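You operate a simulated robot arm through the tools that you are given. There is no shell and no other tool. Be economical: measure what you need, move in short steps, check, and stop when the job is done.

Carry out the task below with a simulated robot arm. There is one attempt and no reset: what you move stays moved.

Task
End the small winder's lot and return its label to the others.
Fine: switch off, knob on SLOW, small grey cover back, short grey lever free; the label lies beside the other two.

Only the result counts: the job must be done as asked and must still hold three seconds after the hand-in. Knocking over, shifting, dropping, spilling or breaking anything else fails it. A push-on lid holds only when it is set on centred and level and pressed home; a screw cap is set on level and turned clockwise until tight.

Robot
A 6-joint arm with a two-finger parallel gripper, fixed in place. Base frame: the origin is at the foot of the arm, x ahead of it, y to its left, z up; the work surface is at about z = 0. Readings come in mm, degrees, newtons and seconds.
With the tool pointing down near the work surface it reaches from about 140 to 580 mm from the base axis. Its first joint turns from -66.0 to 66.0 degrees. Payload 2.1 kg.
The TCP is the grasp point between the finger pads, 30 mm short of the fingertips. In the tool frame z runs along the fingers and y along their closing line. Largest opening 94 mm; finger width 28, thickness 10; the body of the gripper, 50 by 96 mm, starts 55 mm behind the TCP.
Orientation is that of the tool frame in the base frame, as a unit quaternion [x, y, z, w]. With the fingers straight down and closing along the base's y, the tool's x points along the base's -x, its y along +y and its z along -z.

Tools
- The arm moves only by the tool step_arm. Its argument "moves" is a list of rows, each a list of 6 numbers: the shift along the tool's x, y, z in mm, then the turn, a rotation vector about the tool's x, y, z in degrees. In form: [[x, y, z, rx, ry, rz], ...]. A call has 1 to 20 rows; each row is the pose to reach, as a shift and turn from the pose commanded when the call began, along the tool's axes at that moment. "jaw" is the finger opening in mm, from 0 to 94, set as the call begins (left out, the last holds). Rows are played at 5 a second. More than 50 mm and 8.6 degrees between two rows, or a gripper value outside its range, and nothing of the call is played. A pose out of reach is approached as far as the arm can. The call stops where the force on the tool passes 50 N (or 10 N more than at its start, if that is more) or the arm is blocked; 0.2 s more then pass. Each finger travels about 72 mm/s and halts on what it meets, pressing with about 45 N; the grip force reading is that of the motor and also rises with nothing between the fingers. The clock runs only during rows and for 0.2 s after the last one: add rows that repeat a pose to give the fingers time. It gives the time, the measured TCP pose, the force on the tool (base axes), the opening and the grip force at its end, in the units of the frame above (readings bear some noise), with the torque about the TCP (base axes, N m) and any sound that the robot's microphone picked up, and new pictures: "views" is both (left out), scene, wrist or none.
- Cameras (640 x 400 px; columns grow to the right, rows downward): "scene" is fixed at [58.8, -394.1, 460.4]; the picture's right is [0.63, -0.77, 0.00], its down [-0.60, -0.49, -0.63] and it looks along [0.49, 0.40, -0.78] (base axes); focal length 214 px, centre (320, 200). "wrist" rides on the gripper at [76, 14, -103] in the tool frame; the picture's right is [-0.18, 0.98, 0.00], its down [-0.75, -0.14, -0.64] and it looks along [-0.63, -0.12, 0.77] (tool axes); focal length 243 px, centre (320, 200). There is no depth. A picture from a camera that has moved, and an enlarged one, comes with that camera's place and axes in the base frame and with its lens.
- close_up(camera, box): a new picture of the part [left, top, right, bottom] of that camera's present view, enlarged. It takes no simulated time.
- close_job(): hands the job in; it is judged then, once.

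Work in short steps. Places have to be worked out from the pictures, the camera data and where the tool is seen: move nearer, look again, correct. Check each grasp and each placing, and mend what went wrong. You have 120 turns and 200 pictures in all, those below and enlarged ones among them. Open the gripper and draw the arm clear of the work before you hand the job in, unless the task says otherwise; then end with one line.

The tools are called after "Emit:" as name(argument=value, ...) on one line, values as JSON. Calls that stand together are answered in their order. step_arm: Moves the arm, as the interface text tells. Its arguments: {"type":"object","properties":{"moves":{"type":"array"},"jaw":{"type":"number"},"views":{"type":"string","enum":["both","scene","wrist","none"]}},"required":["moves"]} The other tools are called the same way: close_up (camera, box) takes an enlarged picture of a part of a camera's view; close_job () hands the job in.

At the start:

```text
t: 0.0
position: [389.0, -6.1, 338.2]
tcp_rot: [-0.001, 1.0, 0.0, 0.0]
wrist_force: [-0.5, 0.1, -0.4]
wrist_torque: [-0.01, 0.03, -0.02]
finger_gap: 93.8
grip_force: 0.0
```

scene: 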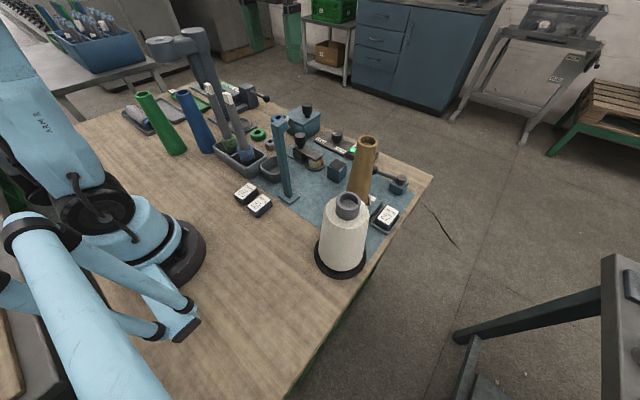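
wrist: 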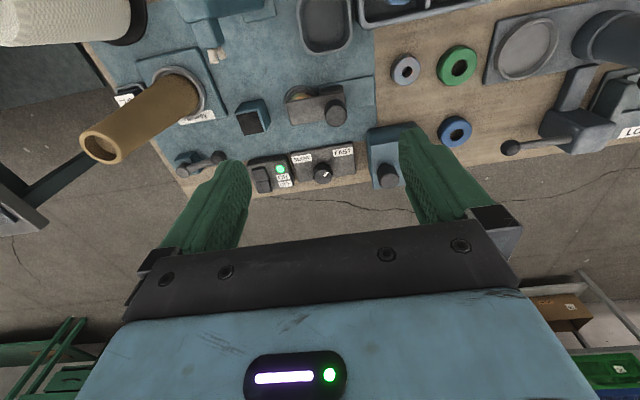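

I start by enlarging both views to identify the winder parts.

Emit:
close_up(camera="scene", box=[220, 90, 440, 230])

Emit:
close_up(camera="wrist", box=[80, 0, 400, 200])

Emit:
close_up(camera="wrist", box=[360, 0, 640, 175])

Emit:
close_up(camera="scene", box=[100, 60, 320, 200])

```text
2.86 times, centred on (330, 160) of scene
camera zoom: at [58.8, -394.1, 460.4], right [0.63, -0.77, 0.0], down [-0.6, -0.49, -0.63], along [0.49, 0.4, -0.78], focal length 613 px, centre (291, 314)
```

zoom: 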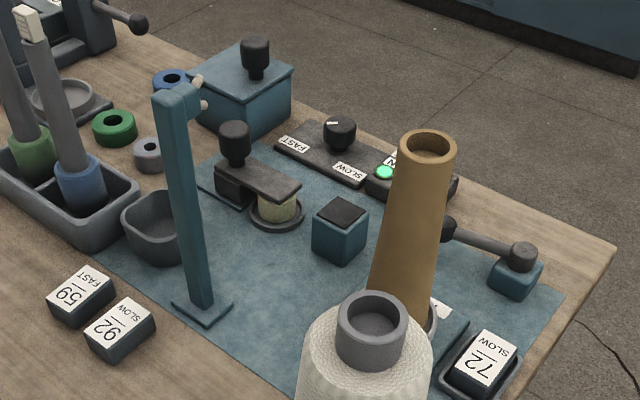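

```text
2.00 times, centred on (240, 100) of wrist
camera zoom: at [312.7, 7.2, 440.7], right [0.18, 0.98, 0.0], down [0.75, -0.14, 0.64], along [0.63, -0.12, -0.77], focal length 485 px, centre (480, 400)
```

zoom: 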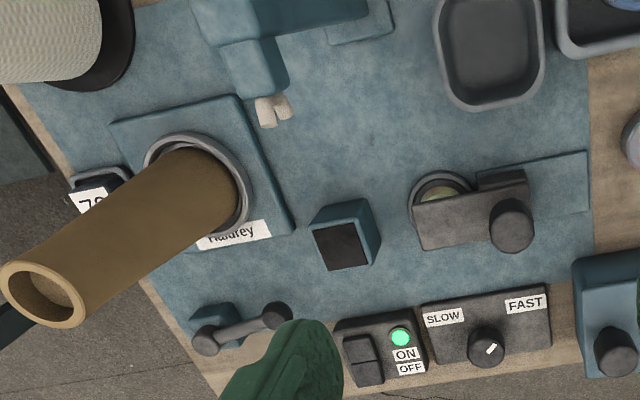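

```text
2.29 times, centred on (500, 88) of wrist
camera zoom: at [312.7, 7.2, 440.7], right [0.18, 0.98, 0.0], down [0.75, -0.14, 0.64], along [0.63, -0.12, -0.77], focal length 555 px, centre (-91, 457)
```

zoom: 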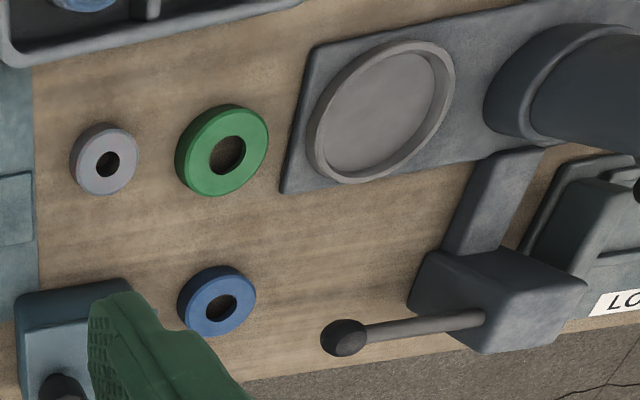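

```text
2.86 times, centred on (210, 130) of scene
camera zoom: at [58.8, -394.1, 460.4], right [0.63, -0.77, 0.0], down [-0.6, -0.49, -0.63], along [0.49, 0.4, -0.78], focal length 613 px, centre (634, 400)
```

zoom: 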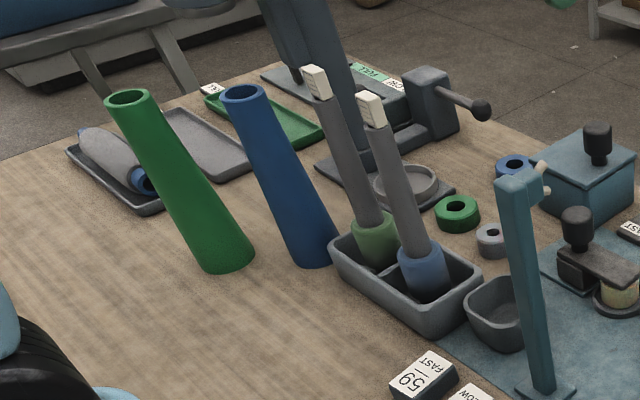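

The small winder is on the blue mat, with switch, knob, cover, lever and the label "72 SLOW". I move the camera over that area at height for a better look.

Emit:
step_arm(moves=[[20, -40, 0, 0, 0, 0], [40, -75, 0, 0, 0, 0], [60, -110, 0, 0, 0, 0]], views="wrist")

```text
t: 0.8
position: [328.7, -117.3, 339.7]
tcp_rot: [0.0, 1.0, 0.0, 0.001]
wrist_force: [0.2, -0.7, 0.6]
wrist_torque: [0.03, 0.0, 0.0]
finger_gap: 93.6
grip_force: 0.1
camera wrist: at [252.5, -103.9, 442.5], right [0.18, 0.98, 0.0], down [0.75, -0.14, 0.64], along [0.63, -0.12, -0.77], focal length 243 px, centre (320, 200)
```

wrist: 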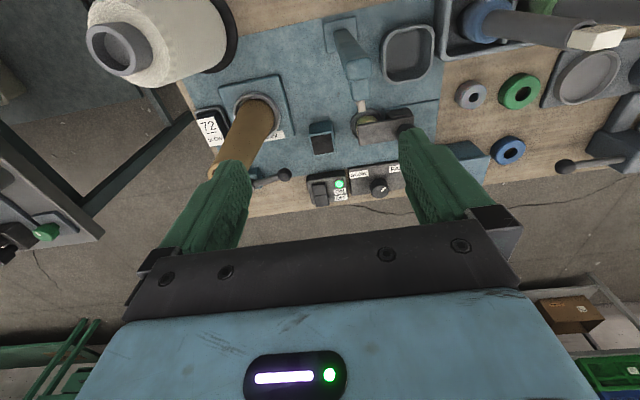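

Emit:
close_up(camera="wrist", box=[280, 90, 440, 220])

Emit:
close_up(camera="wrist", box=[180, 60, 360, 200])

Emit:
close_up(camera="scene", box=[350, 140, 430, 240])

Emit:
close_up(camera="scene", box=[280, 110, 370, 190])

```text
3.08 times, centred on (360, 155) of wrist
camera zoom: at [252.5, -103.9, 442.5], right [0.18, 0.98, 0.0], down [0.75, -0.14, 0.64], along [0.63, -0.12, -0.77], focal length 746 px, centre (197, 338)
```

zoom: 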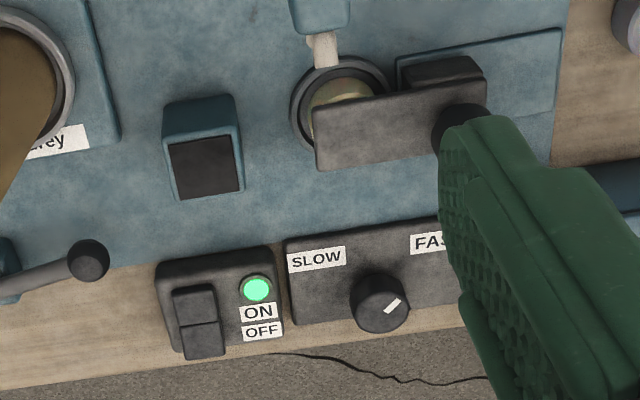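

```text
2.86 times, centred on (270, 130) of wrist
camera zoom: at [252.5, -103.9, 442.5], right [0.18, 0.98, 0.0], down [0.75, -0.14, 0.64], along [0.63, -0.12, -0.77], focal length 693 px, centre (463, 400)
```

zoom: 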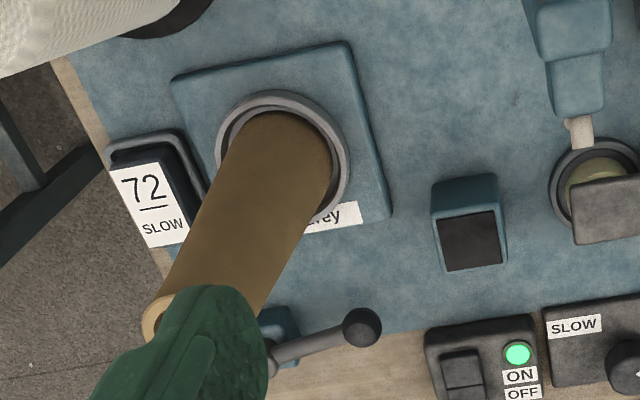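

```text
4.00 times, centred on (390, 190) of scene
camera zoom: at [58.8, -394.1, 460.4], right [0.63, -0.77, 0.0], down [-0.6, -0.49, -0.63], along [0.49, 0.4, -0.78], focal length 858 px, centre (40, 240)
```

zoom: 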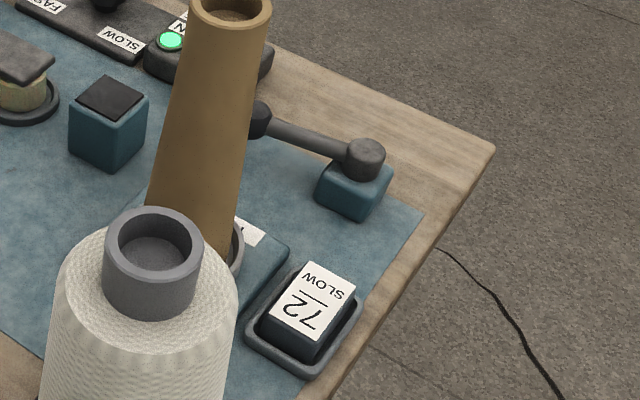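

```text
5.00 times, centred on (325, 150) of scene
camera zoom: at [58.8, -394.1, 460.4], right [0.63, -0.77, 0.0], down [-0.6, -0.49, -0.63], along [0.49, 0.4, -0.78], focal length 1072 px, centre (295, 450)
```

zoom: 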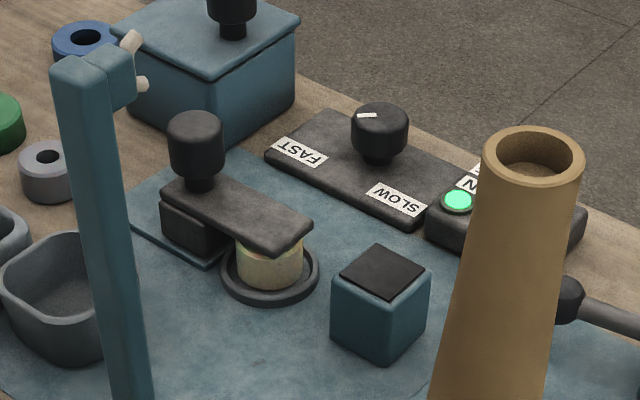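

Emit:
close_up(camera="scene", box=[190, 75, 290, 140])

Emit:
step_arm(moves=[[0, 50, 0, 0, 0, 0], [0, 100, 0, 0, 0, 0], [0, 150, 0, 0, 0, 0], [0, 200, 0, 0, 0, 0], [0, 240, 0, 0, 0, 0]], views="wrist")

```text
6.15 times, centred on (240, 108) of scene
camera zoom: at [58.8, -394.1, 460.4], right [0.63, -0.77, 0.0], down [-0.6, -0.49, -0.63], along [0.49, 0.4, -0.78], focal length 1320 px, centre (812, 769)
```

zoom: 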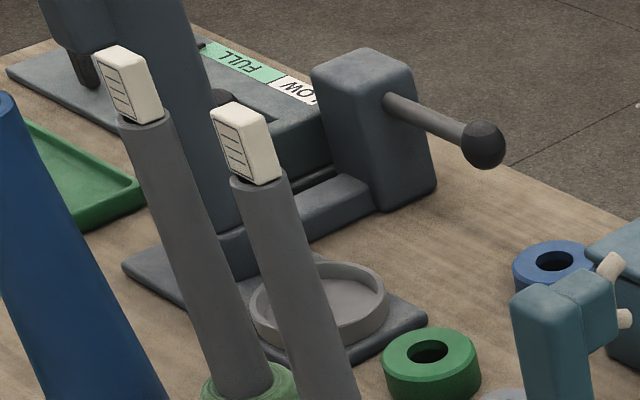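

```text
t: 2.0
position: [328.1, 126.5, 335.5]
tcp_rot: [0.0, 1.0, 0.0, 0.001]
wrist_force: [0.1, -0.4, 0.1]
wrist_torque: [-0.01, 0.02, -0.01]
finger_gap: 94.1
grip_force: 0.0
camera wrist: at [252.4, 138.6, 438.8], right [0.18, 0.98, 0.0], down [0.75, -0.14, 0.64], along [0.63, -0.12, -0.77], focal length 243 px, centre (320, 200)
```

wrist: 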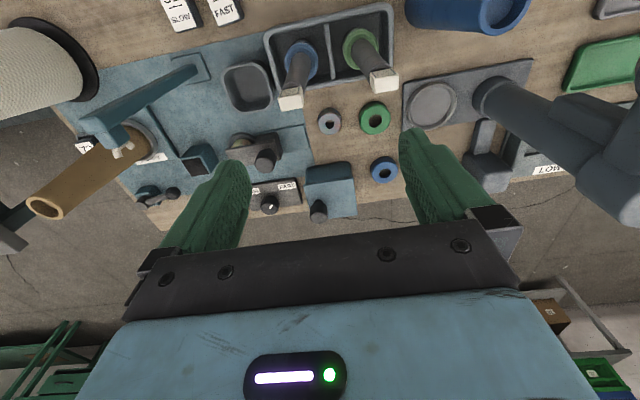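

Emit:
close_up(camera="wrist", box=[60, 50, 360, 230])

Emit:
close_up(camera="wrist", box=[170, 110, 310, 220])

```text
2.13 times, centred on (210, 140) of wrist
camera zoom: at [252.4, 138.6, 438.8], right [0.18, 0.98, 0.0], down [0.75, -0.14, 0.64], along [0.63, -0.12, -0.77], focal length 518 px, centre (555, 328)
```

zoom: 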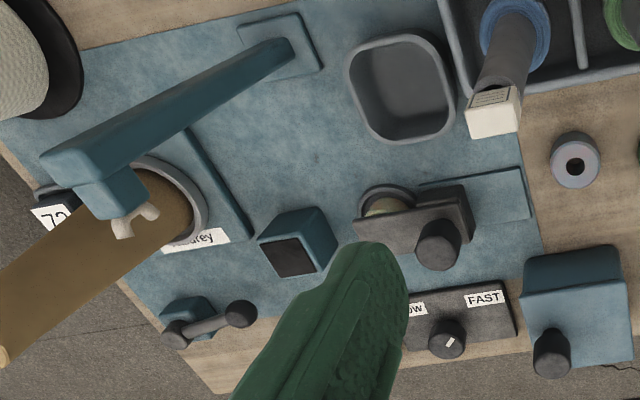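

```text
3.64 times, centred on (240, 165) of wrist
camera zoom: at [252.4, 138.6, 438.8], right [0.18, 0.98, 0.0], down [0.75, -0.14, 0.64], along [0.63, -0.12, -0.77], focal length 882 px, centre (611, 327)
```

zoom: 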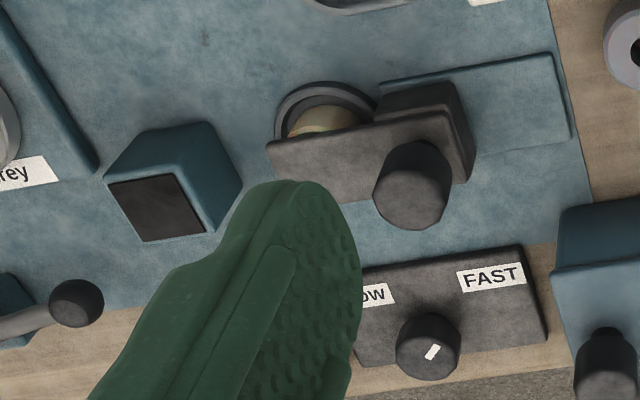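

The grey cover looks like a carriage on a light-blue rail that slides back from the wax cup; the short lever sits near the far corner. I go closer to the controls (switch ≈ (575,-163), knob ≈ (567,-41)).

Emit:
step_arm(moves=[[-26, -30, 15, 0, 0, 0], [-52, -60, 30, 0, 0, 0], [-78, -90, 45, 0, 0, 0], [-104, -120, 60, 0, 0, 0], [-130, -150, 75, 0, 0, 0], [-130, -180, 90, 0, 0, 0]], views="both")

```text
t: 3.4
position: [460.9, -56.0, 249.0]
tcp_rot: [-0.001, 1.0, 0.0, 0.001]
wrist_force: [-0.4, 1.0, -0.4]
wrist_torque: [0.02, 0.05, 0.01]
finger_gap: 94.0
grip_force: 0.0
camera wrist: at [384.9, -44.0, 350.4], right [0.18, 0.98, 0.0], down [0.75, -0.14, 0.64], along [0.63, -0.12, -0.77], focal length 243 px, centre (320, 200)
```

scene: 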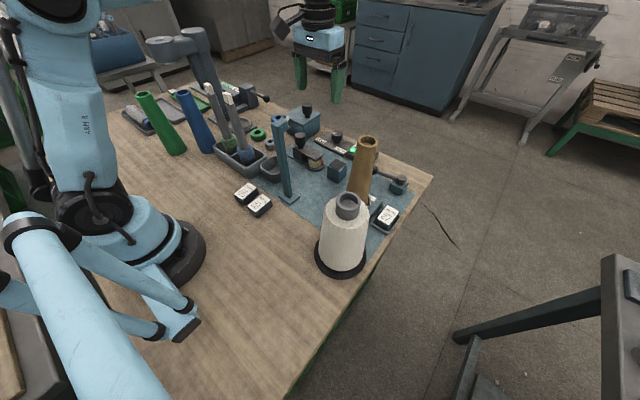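
wrist: 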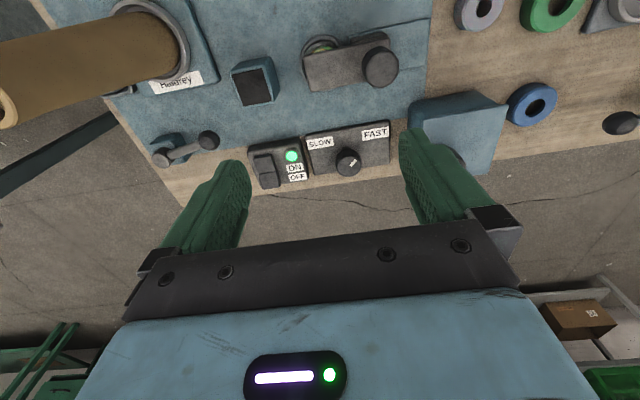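

Emit:
close_up(camera="wrist", box=[240, 110, 400, 210])

Emit:
close_up(camera="wrist", box=[280, 10, 440, 110])

Emit:
close_up(camera="wrist", box=[110, 90, 270, 190])

```text
4.00 times, centred on (320, 160) of wrist
camera zoom: at [384.9, -44.0, 350.4], right [0.18, 0.98, 0.0], down [0.75, -0.14, 0.64], along [0.63, -0.12, -0.77], focal length 970 px, centre (320, 360)
```

zoom: 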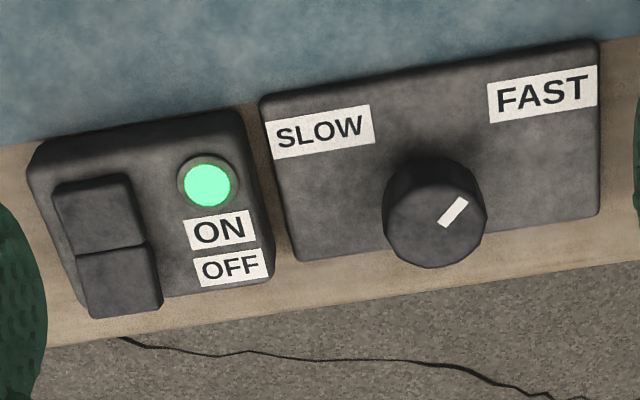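

```text
4.00 times, centred on (360, 60) of wrist
camera zoom: at [384.9, -44.0, 350.4], right [0.18, 0.98, 0.0], down [0.75, -0.14, 0.64], along [0.63, -0.12, -0.77], focal length 970 px, centre (160, 760)
```

zoom: 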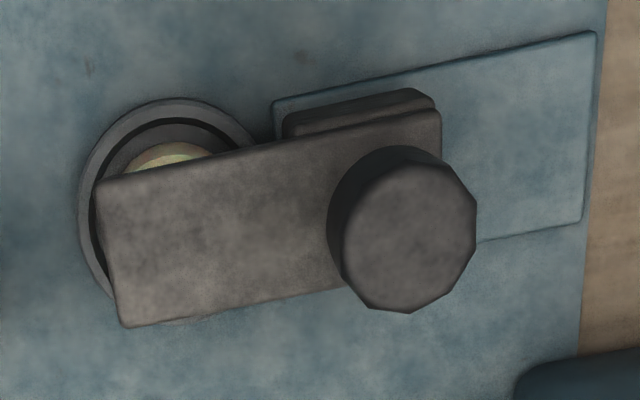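

```text
4.00 times, centred on (190, 140) of wrist
camera zoom: at [384.9, -44.0, 350.4], right [0.18, 0.98, 0.0], down [0.75, -0.14, 0.64], along [0.63, -0.12, -0.77], focal length 970 px, centre (840, 440)
```

zoom: 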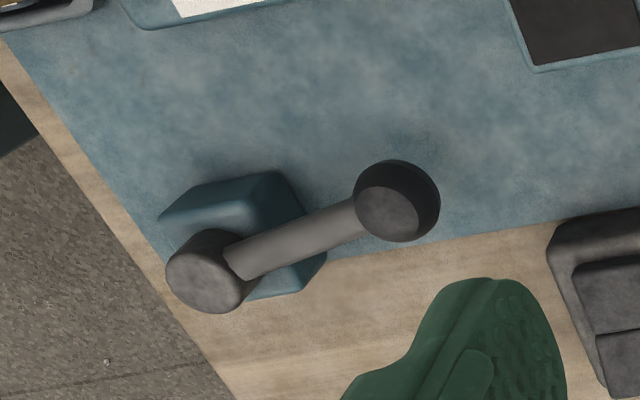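

Switch OFF half at about (588,-163,~35), knob at (571,-38), pointer on FAST. I close the fingers and hover tilted outward above the OFF half.

Emit:
step_arm(moves=[[-21, -18, 20, 0, -4, 0], [-42, -36, 40, 0, -8, 0], [-63, -54, 60, 0, -13, 0], [-84, -72, 80, 0, -17, 0], [-105, -90, 100, 0, -21, 0], [-127, -107, 119, 0, -25, 0], [-127, -107, 119, 0, -25, 0]], jaw=0, views="both")

```text
t: 5.0
position: [585.9, -161.3, 130.8]
tcp_rot: [-0.001, 0.976, 0.0, 0.216]
wrist_force: [0.2, 0.5, -0.3]
wrist_torque: [-0.02, -0.01, 0.01]
finger_gap: 0.0
grip_force: 32.4
camera wrist: at [474.9, -147.9, 190.8], right [0.17, 0.98, 0.08], down [0.41, -0.14, 0.9], along [0.9, -0.12, -0.43], focal length 243 px, centre (320, 200)
```

scene: 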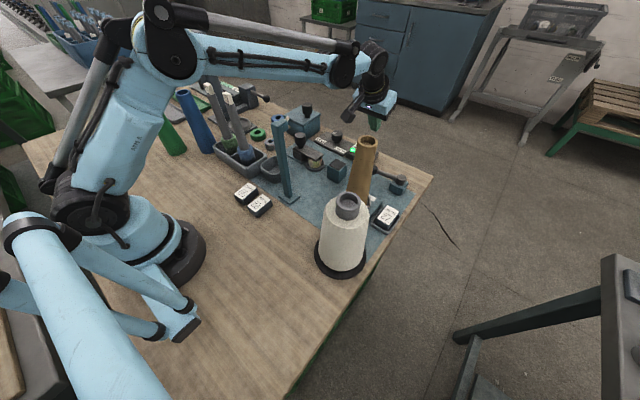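
wrist: 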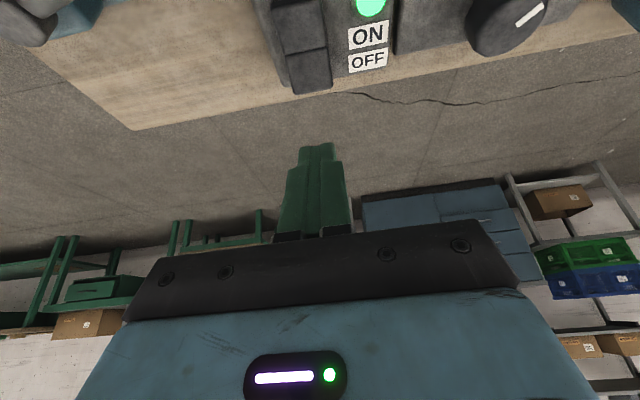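

The OFF half is about (590,-165). I lower straight down toward it.

Emit:
step_arm(moves=[[4.8, -3, 19.8, 0, 0, 0], [13.3, -3, 38, 0, 0, 0], [17.5, -3, 47, 0, 0, 0], [20.5, -3, 53.3, 0, 0, 0]], views="wrist")

Emit:
close_up(camera="scene", box=[310, 110, 430, 190])

```text
t: 6.0
position: [590.2, -164.9, 71.8]
tcp_rot: [-0.001, 0.976, 0.0, 0.217]
wrist_force: [0.5, 0.1, -0.9]
wrist_torque: [0.01, -0.01, 0.0]
finger_gap: 0.0
grip_force: 33.3
heard: click
camera wrist: at [478.8, -151.3, 132.0], right [0.17, 0.98, 0.08], down [0.41, -0.14, 0.9], along [0.9, -0.12, -0.43], focal length 243 px, centre (320, 200)
```

wrist: 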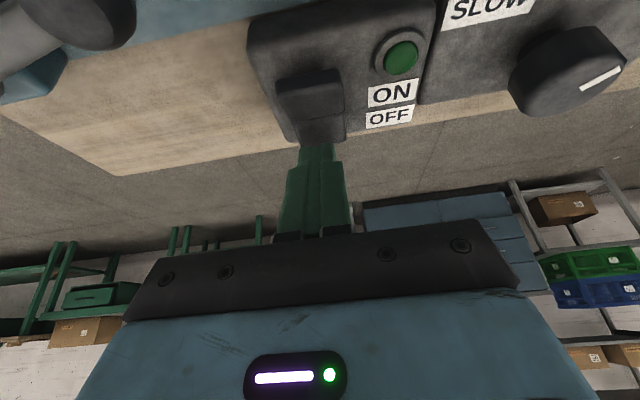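

```text
5.00 times, centred on (370, 150) of scene
camera zoom: at [58.8, -394.1, 460.4], right [0.63, -0.77, 0.0], down [-0.6, -0.49, -0.63], along [0.49, 0.4, -0.78], focal length 1072 px, centre (70, 450)
```

zoom: 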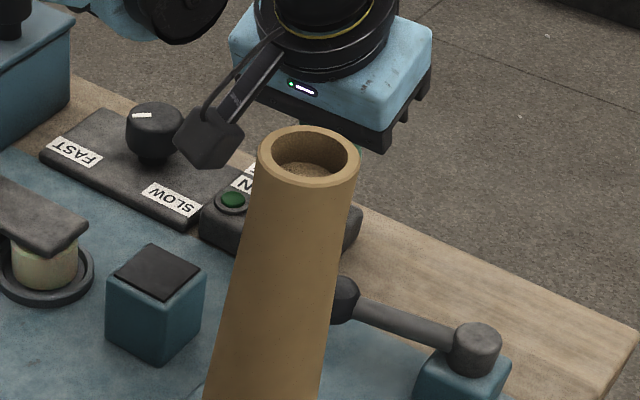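

Click heard and the lamp is dark: switch off. I lift, straighten and move above the knob with the jaw open.

Emit:
step_arm(moves=[[-12.7, 0, -27.2, 0, 0, 0], [-25.4, 0, -54.4, 0, 0, 0], [-20, 30, -56, 0, 6, 0], [-14, 60, -58, 0, 12, 0], [-8, 90, -60, 0, 18, 0], [-2.8, 118, -62.7, 0, 25, 0], [-2.8, 118, -62.7, 0, 25, 0]], jaw=64, views="wrist")

```text
t: 7.6
position: [564.9, -46.4, 129.9]
tcp_rot: [0.0, 1.0, -0.001, 0.0]
wrist_force: [0.3, 0.9, 0.5]
wrist_torque: [0.0, -0.04, 0.01]
finger_gap: 63.9
grip_force: 0.0
camera wrist: at [489.6, -33.8, 232.1], right [0.18, 0.98, 0.0], down [0.75, -0.14, 0.64], along [0.63, -0.12, -0.77], focal length 243 px, centre (320, 200)
```

wrist: 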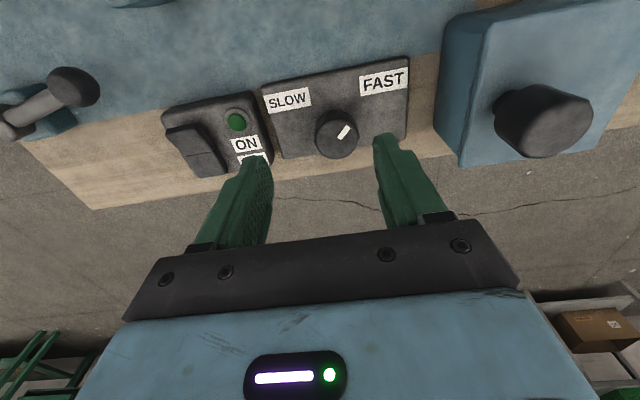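

Knob estimated at (575,-37). I centre over it and lower partly.

Emit:
step_arm(moves=[[-5, 5, 20, 0, 0, 0], [-10, 9.5, 40, 0, 0, 0], [-10, 9.5, 55, 0, 0, 0]], views="both")

Emit:
close_up(camera="scene", box=[290, 100, 410, 175])

Emit:
close_up(camera="wrist", box=[240, 60, 440, 185])

```text
t: 8.4
position: [574.6, -38.6, 76.6]
tcp_rot: [-0.001, 1.0, 0.0, 0.001]
wrist_force: [-0.2, -0.2, 0.2]
wrist_torque: [-0.01, 0.03, 0.02]
finger_gap: 64.0
grip_force: 0.1
camera wrist: at [499.6, -24.7, 178.2], right [0.18, 0.98, 0.0], down [0.75, -0.14, 0.64], along [0.63, -0.12, -0.77], focal length 243 px, centre (320, 200)
```

scene: 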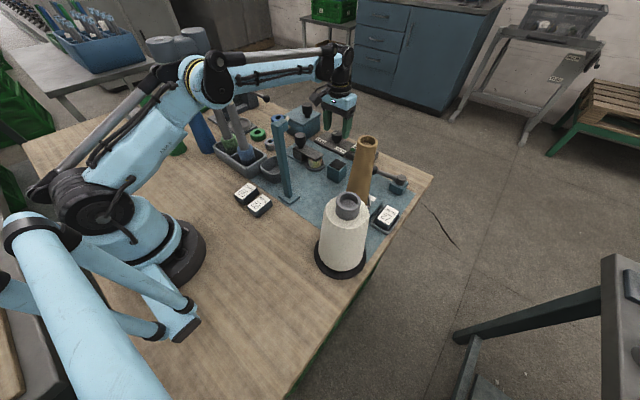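
wrist: 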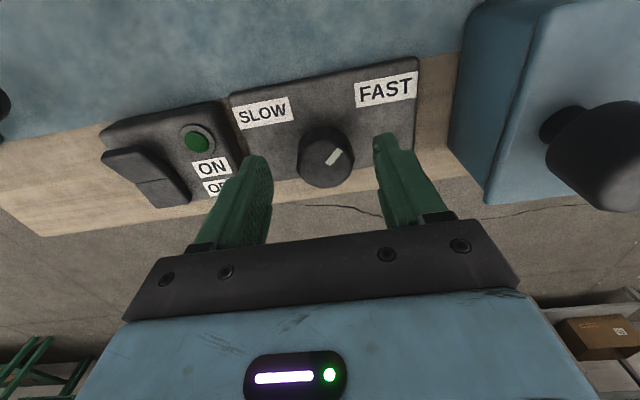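

```text
5.33 times, centred on (350, 138) of scene
camera zoom: at [58.8, -394.1, 460.4], right [0.63, -0.77, 0.0], down [-0.6, -0.49, -0.63], along [0.49, 0.4, -0.78], focal length 1144 px, centre (160, 533)
```

zoom: 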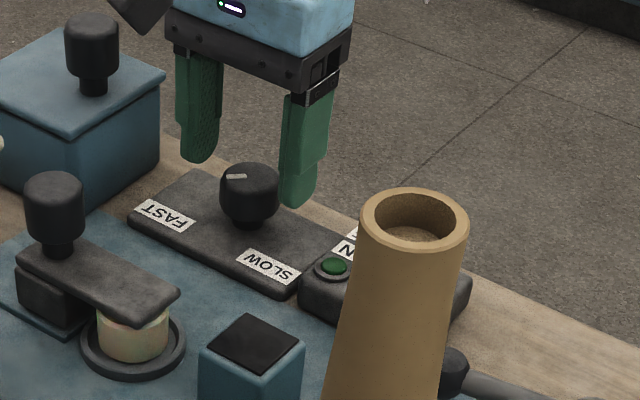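

```text
3.20 times, centred on (340, 122) of wrist
camera zoom: at [499.6, -24.7, 178.2], right [0.18, 0.98, 0.0], down [0.75, -0.14, 0.64], along [0.63, -0.12, -0.77], focal length 776 px, centre (256, 448)
```

zoom: 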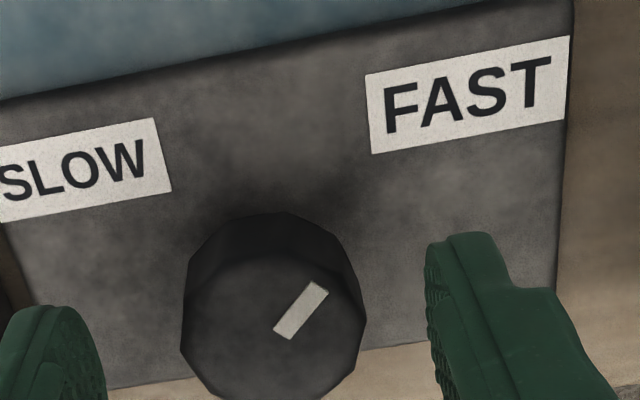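

Knob centre ≈ (578,-37). I pre-rotate the gripper by +48° while still above, then will lower and grip.

Emit:
step_arm(moves=[[-3, 1.5, 0, 0, 0, 8], [-3, 1.5, 0, 0, 0, 16], [-3, 1.5, 0, 0, 0, 24], [-3, 1.5, 0, 0, 0, 32], [-3, 1.5, 0, 0, 0, 40], [-3, 1.5, 0, 0, 0, 48], [-3, 1.5, 8, 0, 0, 48], [-3, 1.5, 16, 0, 0, 48]], views="both")

Emit:
close_up(camera="scene", box=[290, 100, 410, 175])

```text
t: 10.2
position: [578.2, -37.7, 59.4]
tcp_rot: [0.407, 0.913, 0.001, -0.001]
wrist_force: [-0.4, 0.2, -0.2]
wrist_torque: [0.01, 0.01, -0.06]
finger_gap: 64.1
grip_force: 0.0
camera wrist: at [538.0, 27.9, 162.3], right [0.85, 0.52, 0.0], down [0.4, -0.65, 0.64], along [0.34, -0.55, -0.77], focal length 243 px, centre (320, 200)
```

scene: 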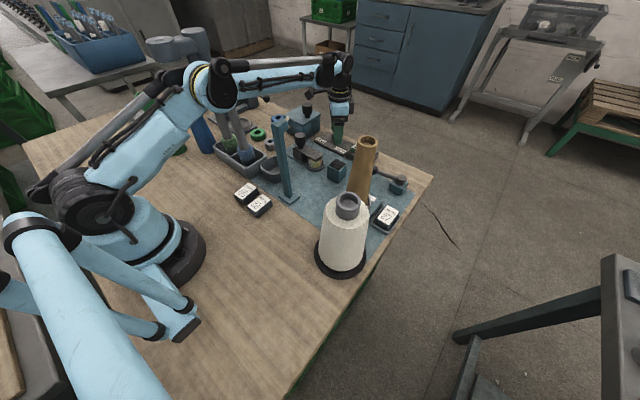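
wrist: 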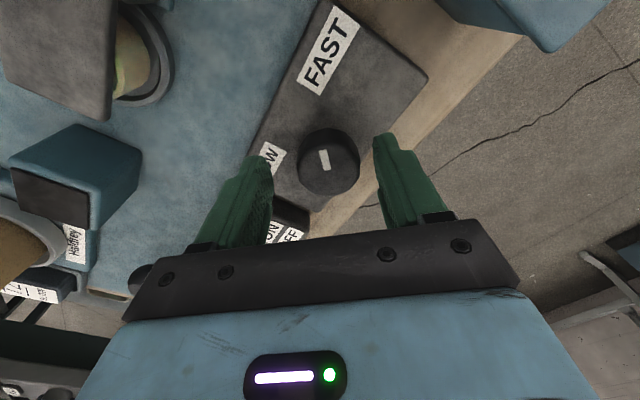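

```text
5.33 times, centred on (350, 138) of scene
camera zoom: at [58.8, -394.1, 460.4], right [0.63, -0.77, 0.0], down [-0.6, -0.49, -0.63], along [0.49, 0.4, -0.78], focal length 1144 px, centre (160, 533)
```

zoom: 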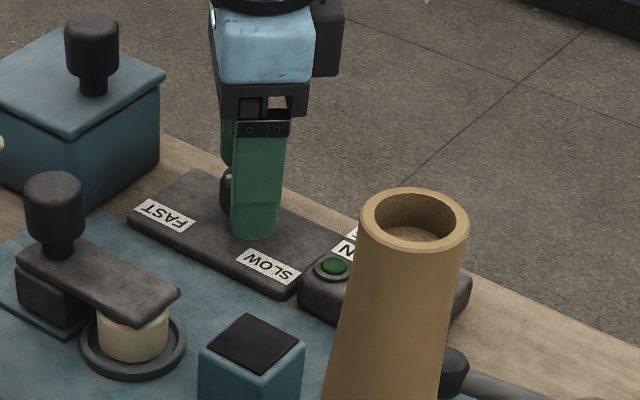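

Knob sits between the fingers, slightly off. I shift a little, lower 4 mm and close on it.

Emit:
step_arm(moves=[[3, 2, 2, 0, 0, 0], [3, 2, 4, 0, 0, 0]], views="none")

Emit:
step_arm(moves=[[0, 0, 0, 0, 0, 0], [0, 0, 0, 0, 0, 0], [0, 0, 0, 0, 0, 0]], jaw=20, views="wrist")

```text
t: 10.8
position: [577.1, -32.7, 55.3]
tcp_rot: [0.406, 0.914, 0.001, 0.0]
wrist_force: [1.0, -0.4, -0.2]
wrist_torque: [0.0, 0.0, -0.01]
finger_gap: 64.0
grip_force: 0.2
```

```text
t: 11.6
position: [578.4, -30.8, 56.0]
tcp_rot: [0.405, 0.914, 0.001, 0.002]
wrist_force: [20.6, 11.5, -3.3]
wrist_torque: [-0.1, -0.17, 0.12]
finger_gap: 36.8
grip_force: 45.3
camera wrist: at [538.3, 33.3, 157.9], right [0.85, 0.52, 0.01], down [0.4, -0.65, 0.64], along [0.34, -0.54, -0.77], focal length 243 px, centre (320, 200)
```

wrist: 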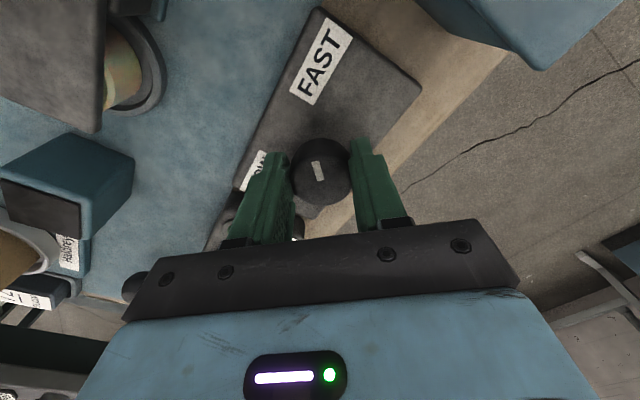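

Gripped (37 mm), with about 2-3 mm of side offset; I compensate that and turn the knob toward SLOW by ~96°.

Emit:
step_arm(moves=[[0, 2.5, 0, 0, 0, 0], [0, 2.5, 0, 0, 0, -8], [0, 2.5, 0, 0, 0, -16], [0, 2.5, 0, 0, 0, -24], [0, 2.5, 0, 0, 0, -32], [0, 2.5, 0, 0, 0, -40], [0, 2.5, 0, 0, 0, -48], [0, 2.5, 0, 0, 0, -56], [0, 2.5, 0, 0, 0, -64], [0, 2.5, 0, 0, 0, -72], [0, 2.5, 0, 0, 0, -80], [0, 2.5, 0, 0, 0, -88], [0, 2.5, 0, 0, 0, -96]], views="wrist")

```text
t: 14.4
position: [579.9, -39.1, 55.7]
tcp_rot: [-0.404, 0.915, -0.007, 0.001]
wrist_force: [4.1, -35.6, 7.6]
wrist_torque: [-0.25, 0.52, -0.95]
finger_gap: 36.8
grip_force: 45.1
camera wrist: at [518.4, -85.2, 158.1], right [-0.6, 0.8, -0.01], down [0.61, 0.47, 0.64], along [0.52, 0.38, -0.77], focal length 243 px, centre (320, 200)
```

wrist: 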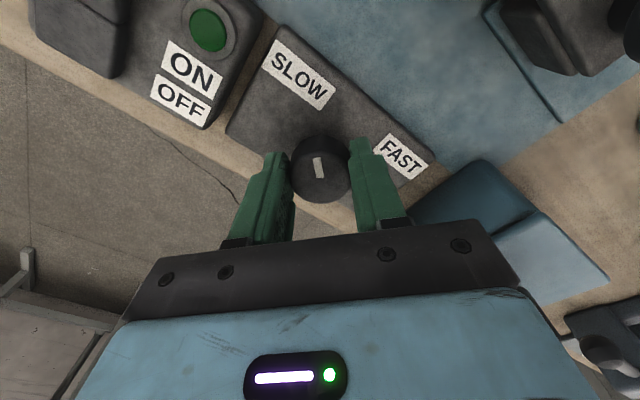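

The mark points toward SLOW with a 0.95 N·m resisting torque, so likely at its stop. I release and lift to check.

Emit:
step_arm(moves=[[0, 0, 0, 0, 0, 0], [0, 0, 0, 0, 0, 0], [0, 0, -20, 0, 0, 0], [0, 0, -45, 0, 0, 0], [0, 0, -60, 0, 0, 8], [10, 0, -75, 0, 0, 16], [20, 0, -75, 0, 0, 24]], jaw=70, views="wrist")

Emit:
close_up(camera="wrist", box=[220, 50, 420, 175])

Emit:
close_up(camera="scene", box=[290, 100, 410, 175])

```text
t: 16.0
position: [566.2, -46.0, 130.1]
tcp_rot: [-0.207, 0.978, 0.0, 0.0]
wrist_force: [-0.1, 0.3, 0.1]
wrist_torque: [0.0, 0.0, -0.02]
finger_gap: 70.0
grip_force: 0.1
camera wrist: at [491.2, -65.0, 232.8], right [-0.23, 0.97, 0.0], down [0.75, 0.18, 0.64], along [0.63, 0.15, -0.77], focal length 243 px, centre (320, 200)
```

wrist: 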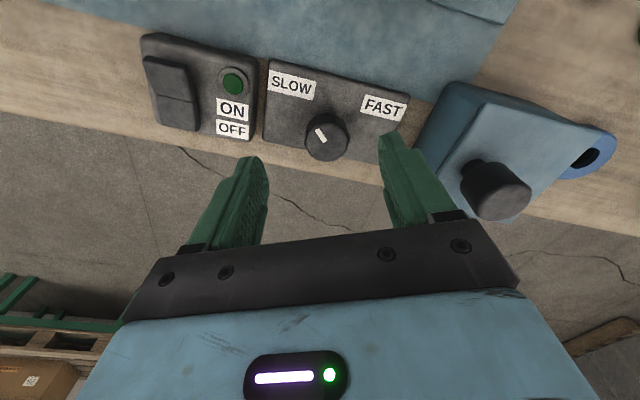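

```text
3.20 times, centred on (320, 112) of wrist
camera zoom: at [491.2, -65.0, 232.8], right [-0.23, 0.97, 0.0], down [0.75, 0.18, 0.64], along [0.63, 0.15, -0.77], focal length 776 px, centre (320, 480)
```

zoom: 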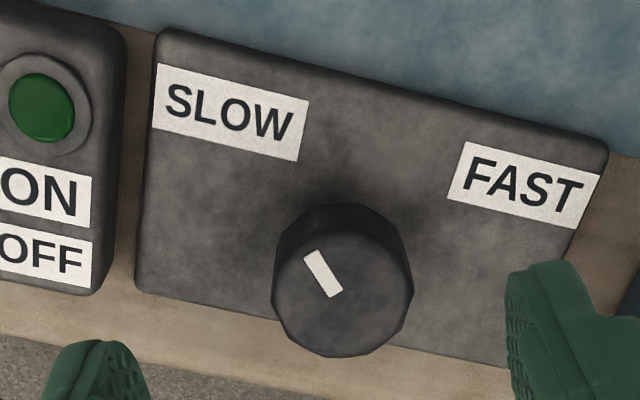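

```text
5.33 times, centred on (350, 138) of scene
camera zoom: at [58.8, -394.1, 460.4], right [0.63, -0.77, 0.0], down [-0.6, -0.49, -0.63], along [0.49, 0.4, -0.78], focal length 1144 px, centre (160, 533)
```

zoom: 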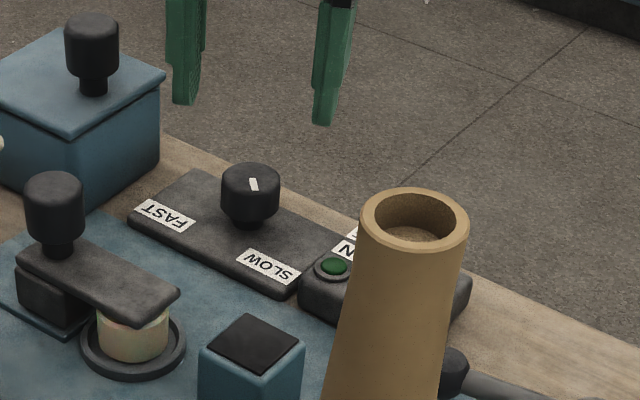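

Knob is on SLOW (symmetrical to the FAST stop) and the lamp is off. Next the cover: its knob top is about (450,4,84) and the rail runs along +y to y≈73; I move above its knob.

Emit:
step_arm(moves=[[20, 22, -20, 0, 0, 6], [42, 46, -25, 0, 0, 12], [64, 70, -25, 0, 0, 18], [85.7, 92.8, -20, 0, 0, 24], [85.7, 92.8, -20, 0, 0, 24]], views="both")

Emit:
close_up(camera="scene", box=[260, 90, 380, 165])

```text
t: 17.2
position: [447.6, 4.5, 148.8]
tcp_rot: [0.001, 1.0, 0.0, 0.0]
wrist_force: [0.3, 0.2, -0.7]
wrist_torque: [0.0, -0.03, 0.0]
finger_gap: 70.2
grip_force: 0.0
camera wrist: at [372.4, 16.8, 251.4], right [0.18, 0.98, 0.0], down [0.75, -0.14, 0.64], along [0.63, -0.12, -0.77], focal length 243 px, centre (320, 200)
```

scene: 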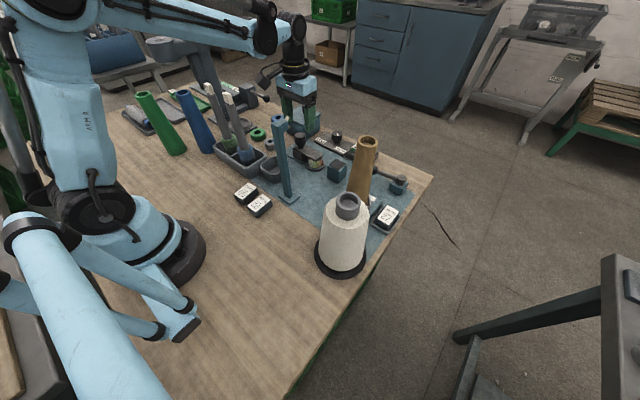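
wrist: 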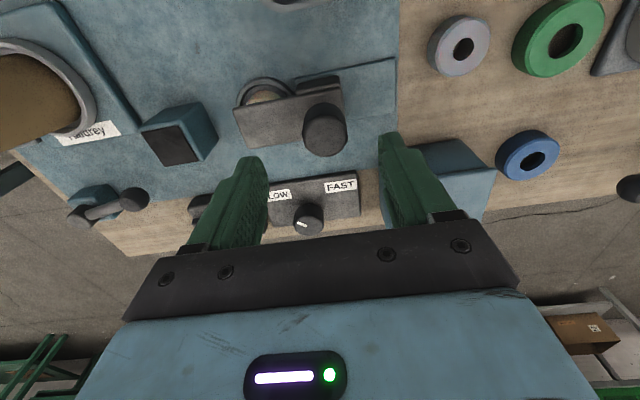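

```text
5.33 times, centred on (320, 128) of scene
camera zoom: at [58.8, -394.1, 460.4], right [0.63, -0.77, 0.0], down [-0.6, -0.49, -0.63], along [0.49, 0.4, -0.78], focal length 1144 px, centre (320, 587)
```

zoom: 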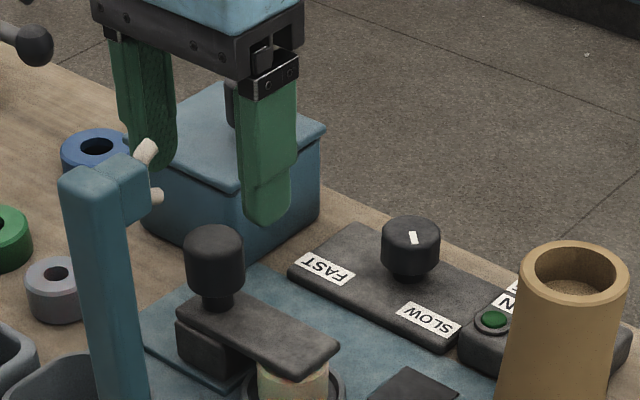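

The cover knob is at about (447,6), right between the fingers. I lower to z≈88 and close.

Emit:
step_arm(moves=[[0, 1.5, 25, 0, 0, 0], [0, 1.5, 45, 0, 0, 0], [0, 1.5, 60, 0, 0, 0]], views="none")

Emit:
step_arm(moves=[[0, 0, 0, 0, 0, 0], [0, 0, 0, 0, 0, 0], [0, 0, 0, 0, 0, 0]], jaw=20, views="both")

Emit:
close_up(camera="scene", box=[260, 90, 380, 165])

```text
t: 18.0
position: [449.8, 5.5, 87.2]
tcp_rot: [-0.001, 1.0, 0.0, 0.001]
wrist_force: [-0.2, 0.3, -0.5]
wrist_torque: [0.01, 0.03, 0.01]
finger_gap: 70.0
grip_force: 0.0
```

```text
t: 18.8
position: [450.6, 6.5, 89.0]
tcp_rot: [-0.002, 1.0, 0.002, 0.0]
wrist_force: [1.4, 16.9, -7.2]
wrist_torque: [-0.47, 0.0, 0.01]
finger_gap: 33.1
grip_force: 45.0
camera wrist: at [374.0, 19.2, 191.4], right [0.18, 0.98, 0.0], down [0.75, -0.14, 0.64], along [0.63, -0.11, -0.77], focal length 243 px, centre (320, 200)
```

scene: 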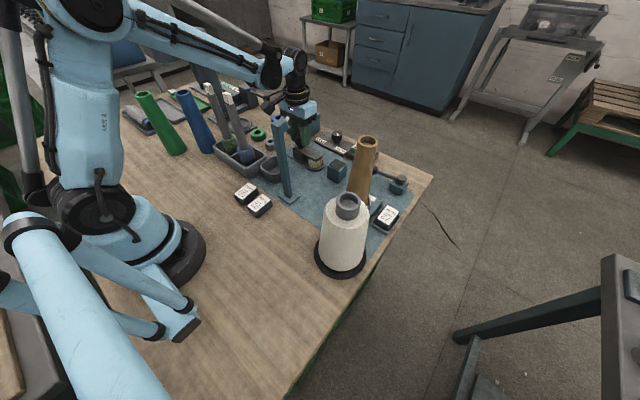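
wrist: 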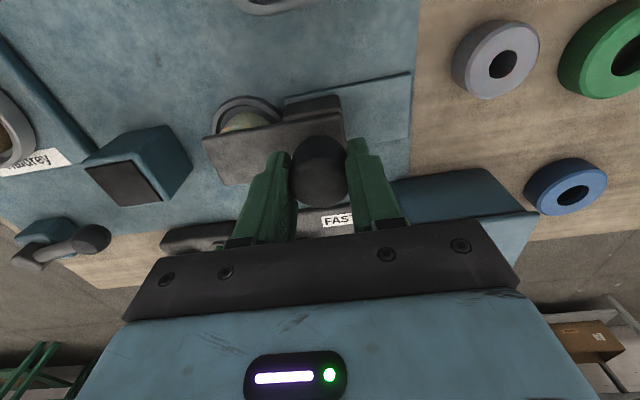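

```text
5.33 times, centred on (320, 128) of scene
camera zoom: at [58.8, -394.1, 460.4], right [0.63, -0.77, 0.0], down [-0.6, -0.49, -0.63], along [0.49, 0.4, -0.78], focal length 1144 px, centre (320, 587)
```

zoom: 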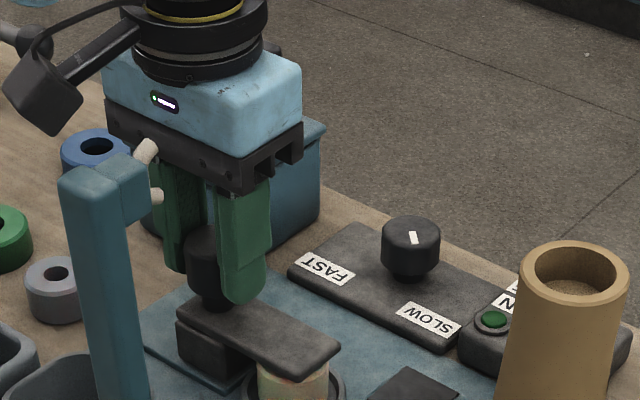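

Gripped at 33 mm. I slide the cover back along +y in small steps.

Emit:
step_arm(moves=[[0, 4, 0, 0, 0, 0], [0, 8, 0, 0, 0, 0], [0, 12, 0, 0, 0, 0], [0, 16, 0, 0, 0, 0], [0, 20, 0, 0, 0, 0]], views="wrist")

```text
t: 20.0
position: [448.8, 25.4, 90.6]
tcp_rot: [-0.001, 1.0, 0.0, -0.001]
wrist_force: [-16.2, -1.4, -27.3]
wrist_torque: [0.59, 0.15, -0.04]
finger_gap: 33.2
grip_force: 45.3
camera wrist: at [374.6, 38.2, 192.4], right [0.18, 0.98, 0.0], down [0.76, -0.14, 0.64], along [0.63, -0.12, -0.77], focal length 243 px, centre (320, 200)
```

wrist: 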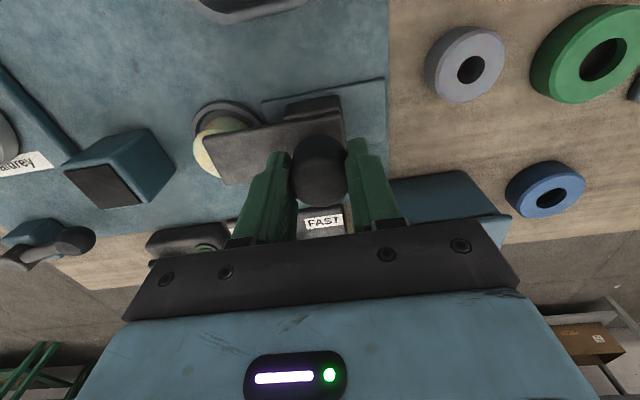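

It slides along the rail. Side loads are building, so I ease a bit in x and z and continue.

Emit:
step_arm(moves=[[1.5, 2, 2, 0, 0, 0], [1.5, 6, 2, 0, 0, 0], [1.5, 10, 2, 0, 0, 0], [1.5, 14, 2, 0, 0, 0], [1.5, 18, 2, 0, 0, 0]], views="wrist")

```text
t: 21.2
position: [449.7, 42.0, 88.3]
tcp_rot: [0.0, 1.0, 0.0, 0.004]
wrist_force: [14.7, 0.7, 27.8]
wrist_torque: [-0.64, -0.25, 0.0]
finger_gap: 33.2
grip_force: 44.7
camera wrist: at [373.5, 55.8, 190.2], right [0.18, 0.98, 0.0], down [0.75, -0.14, 0.65], along [0.64, -0.12, -0.76], focal length 243 px, centre (320, 200)
```

wrist: 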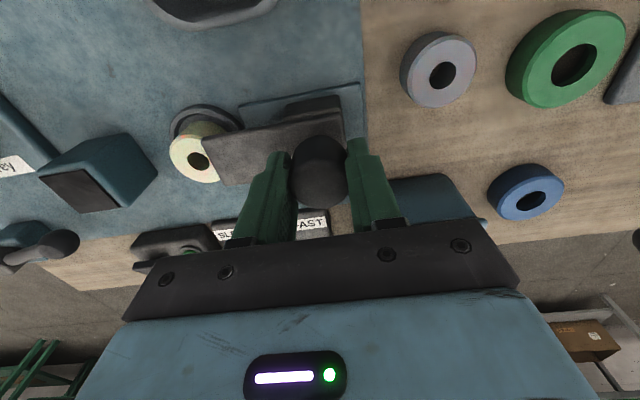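

Still sliding freely (no y force). I relax z by 1 mm and continue toward the end stop.

Emit:
step_arm(moves=[[-0.7, 3, -1, 0, 0, 0], [-0.7, 6, -1, 0, 0, 0], [-0.7, 9, -1, 0, 0, 0], [-0.7, 12, -1, 0, 0, 0]], views="wrist")

```text
t: 22.2
position: [449.3, 56.1, 89.0]
tcp_rot: [-0.001, 1.0, 0.0, 0.001]
wrist_force: [13.7, 0.5, -26.8]
wrist_torque: [-0.69, -0.44, 0.07]
finger_gap: 33.5
grip_force: 44.6
camera wrist: at [373.8, 68.7, 190.5], right [0.18, 0.98, 0.0], down [0.75, -0.14, 0.64], along [0.63, -0.12, -0.77], focal length 243 px, centre (320, 200)
```

wrist: 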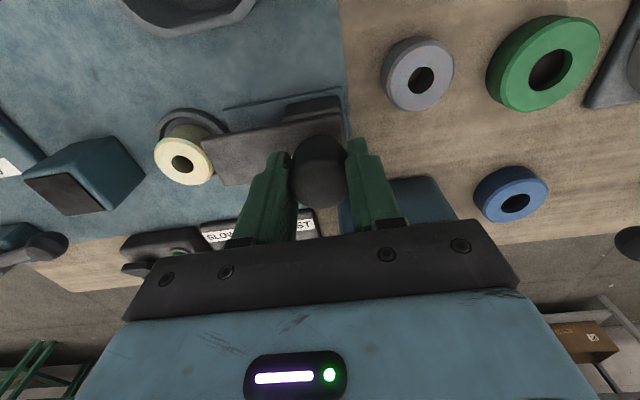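

Emit:
step_arm(moves=[[0, 2, 0.3, 0, 0, 0], [0, 4, 0.3, 0, 0, 0], [0, 6, 0.3, 0, 0, 0]], views="wrist")

Emit:
close_up(camera="wrist", box=[140, 70, 380, 220])

```text
t: 23.0
position: [449.1, 58.1, 89.8]
tcp_rot: [0.002, 1.0, -0.003, 0.001]
wrist_force: [7.6, -31.9, -25.3]
wrist_torque: [0.76, -0.21, -0.09]
finger_gap: 33.5
grip_force: 45.0
camera wrist: at [374.0, 72.0, 191.0], right [0.19, 0.98, -0.01], down [0.75, -0.14, 0.64], along [0.63, -0.13, -0.77], focal length 243 px, centre (320, 200)
```

wrist: 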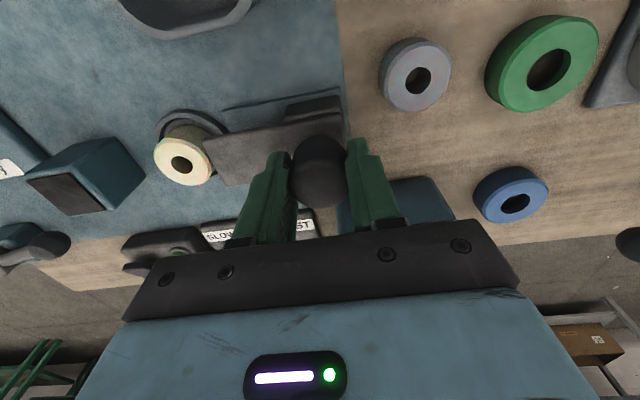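

```text
2.67 times, centred on (260, 145) of wrist
camera zoom: at [374.0, 72.0, 191.0], right [0.19, 0.98, -0.01], down [0.75, -0.14, 0.64], along [0.63, -0.13, -0.77], focal length 647 px, centre (480, 347)
```

zoom: 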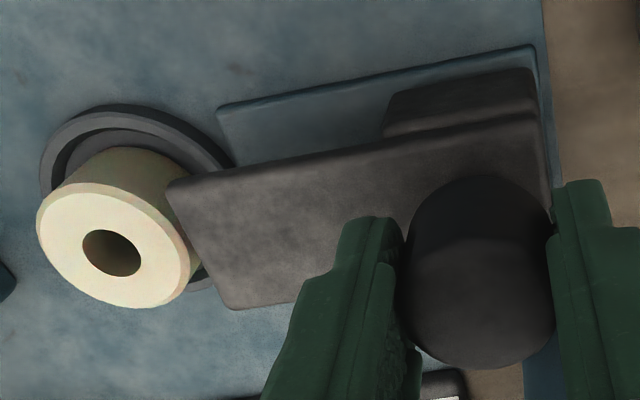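

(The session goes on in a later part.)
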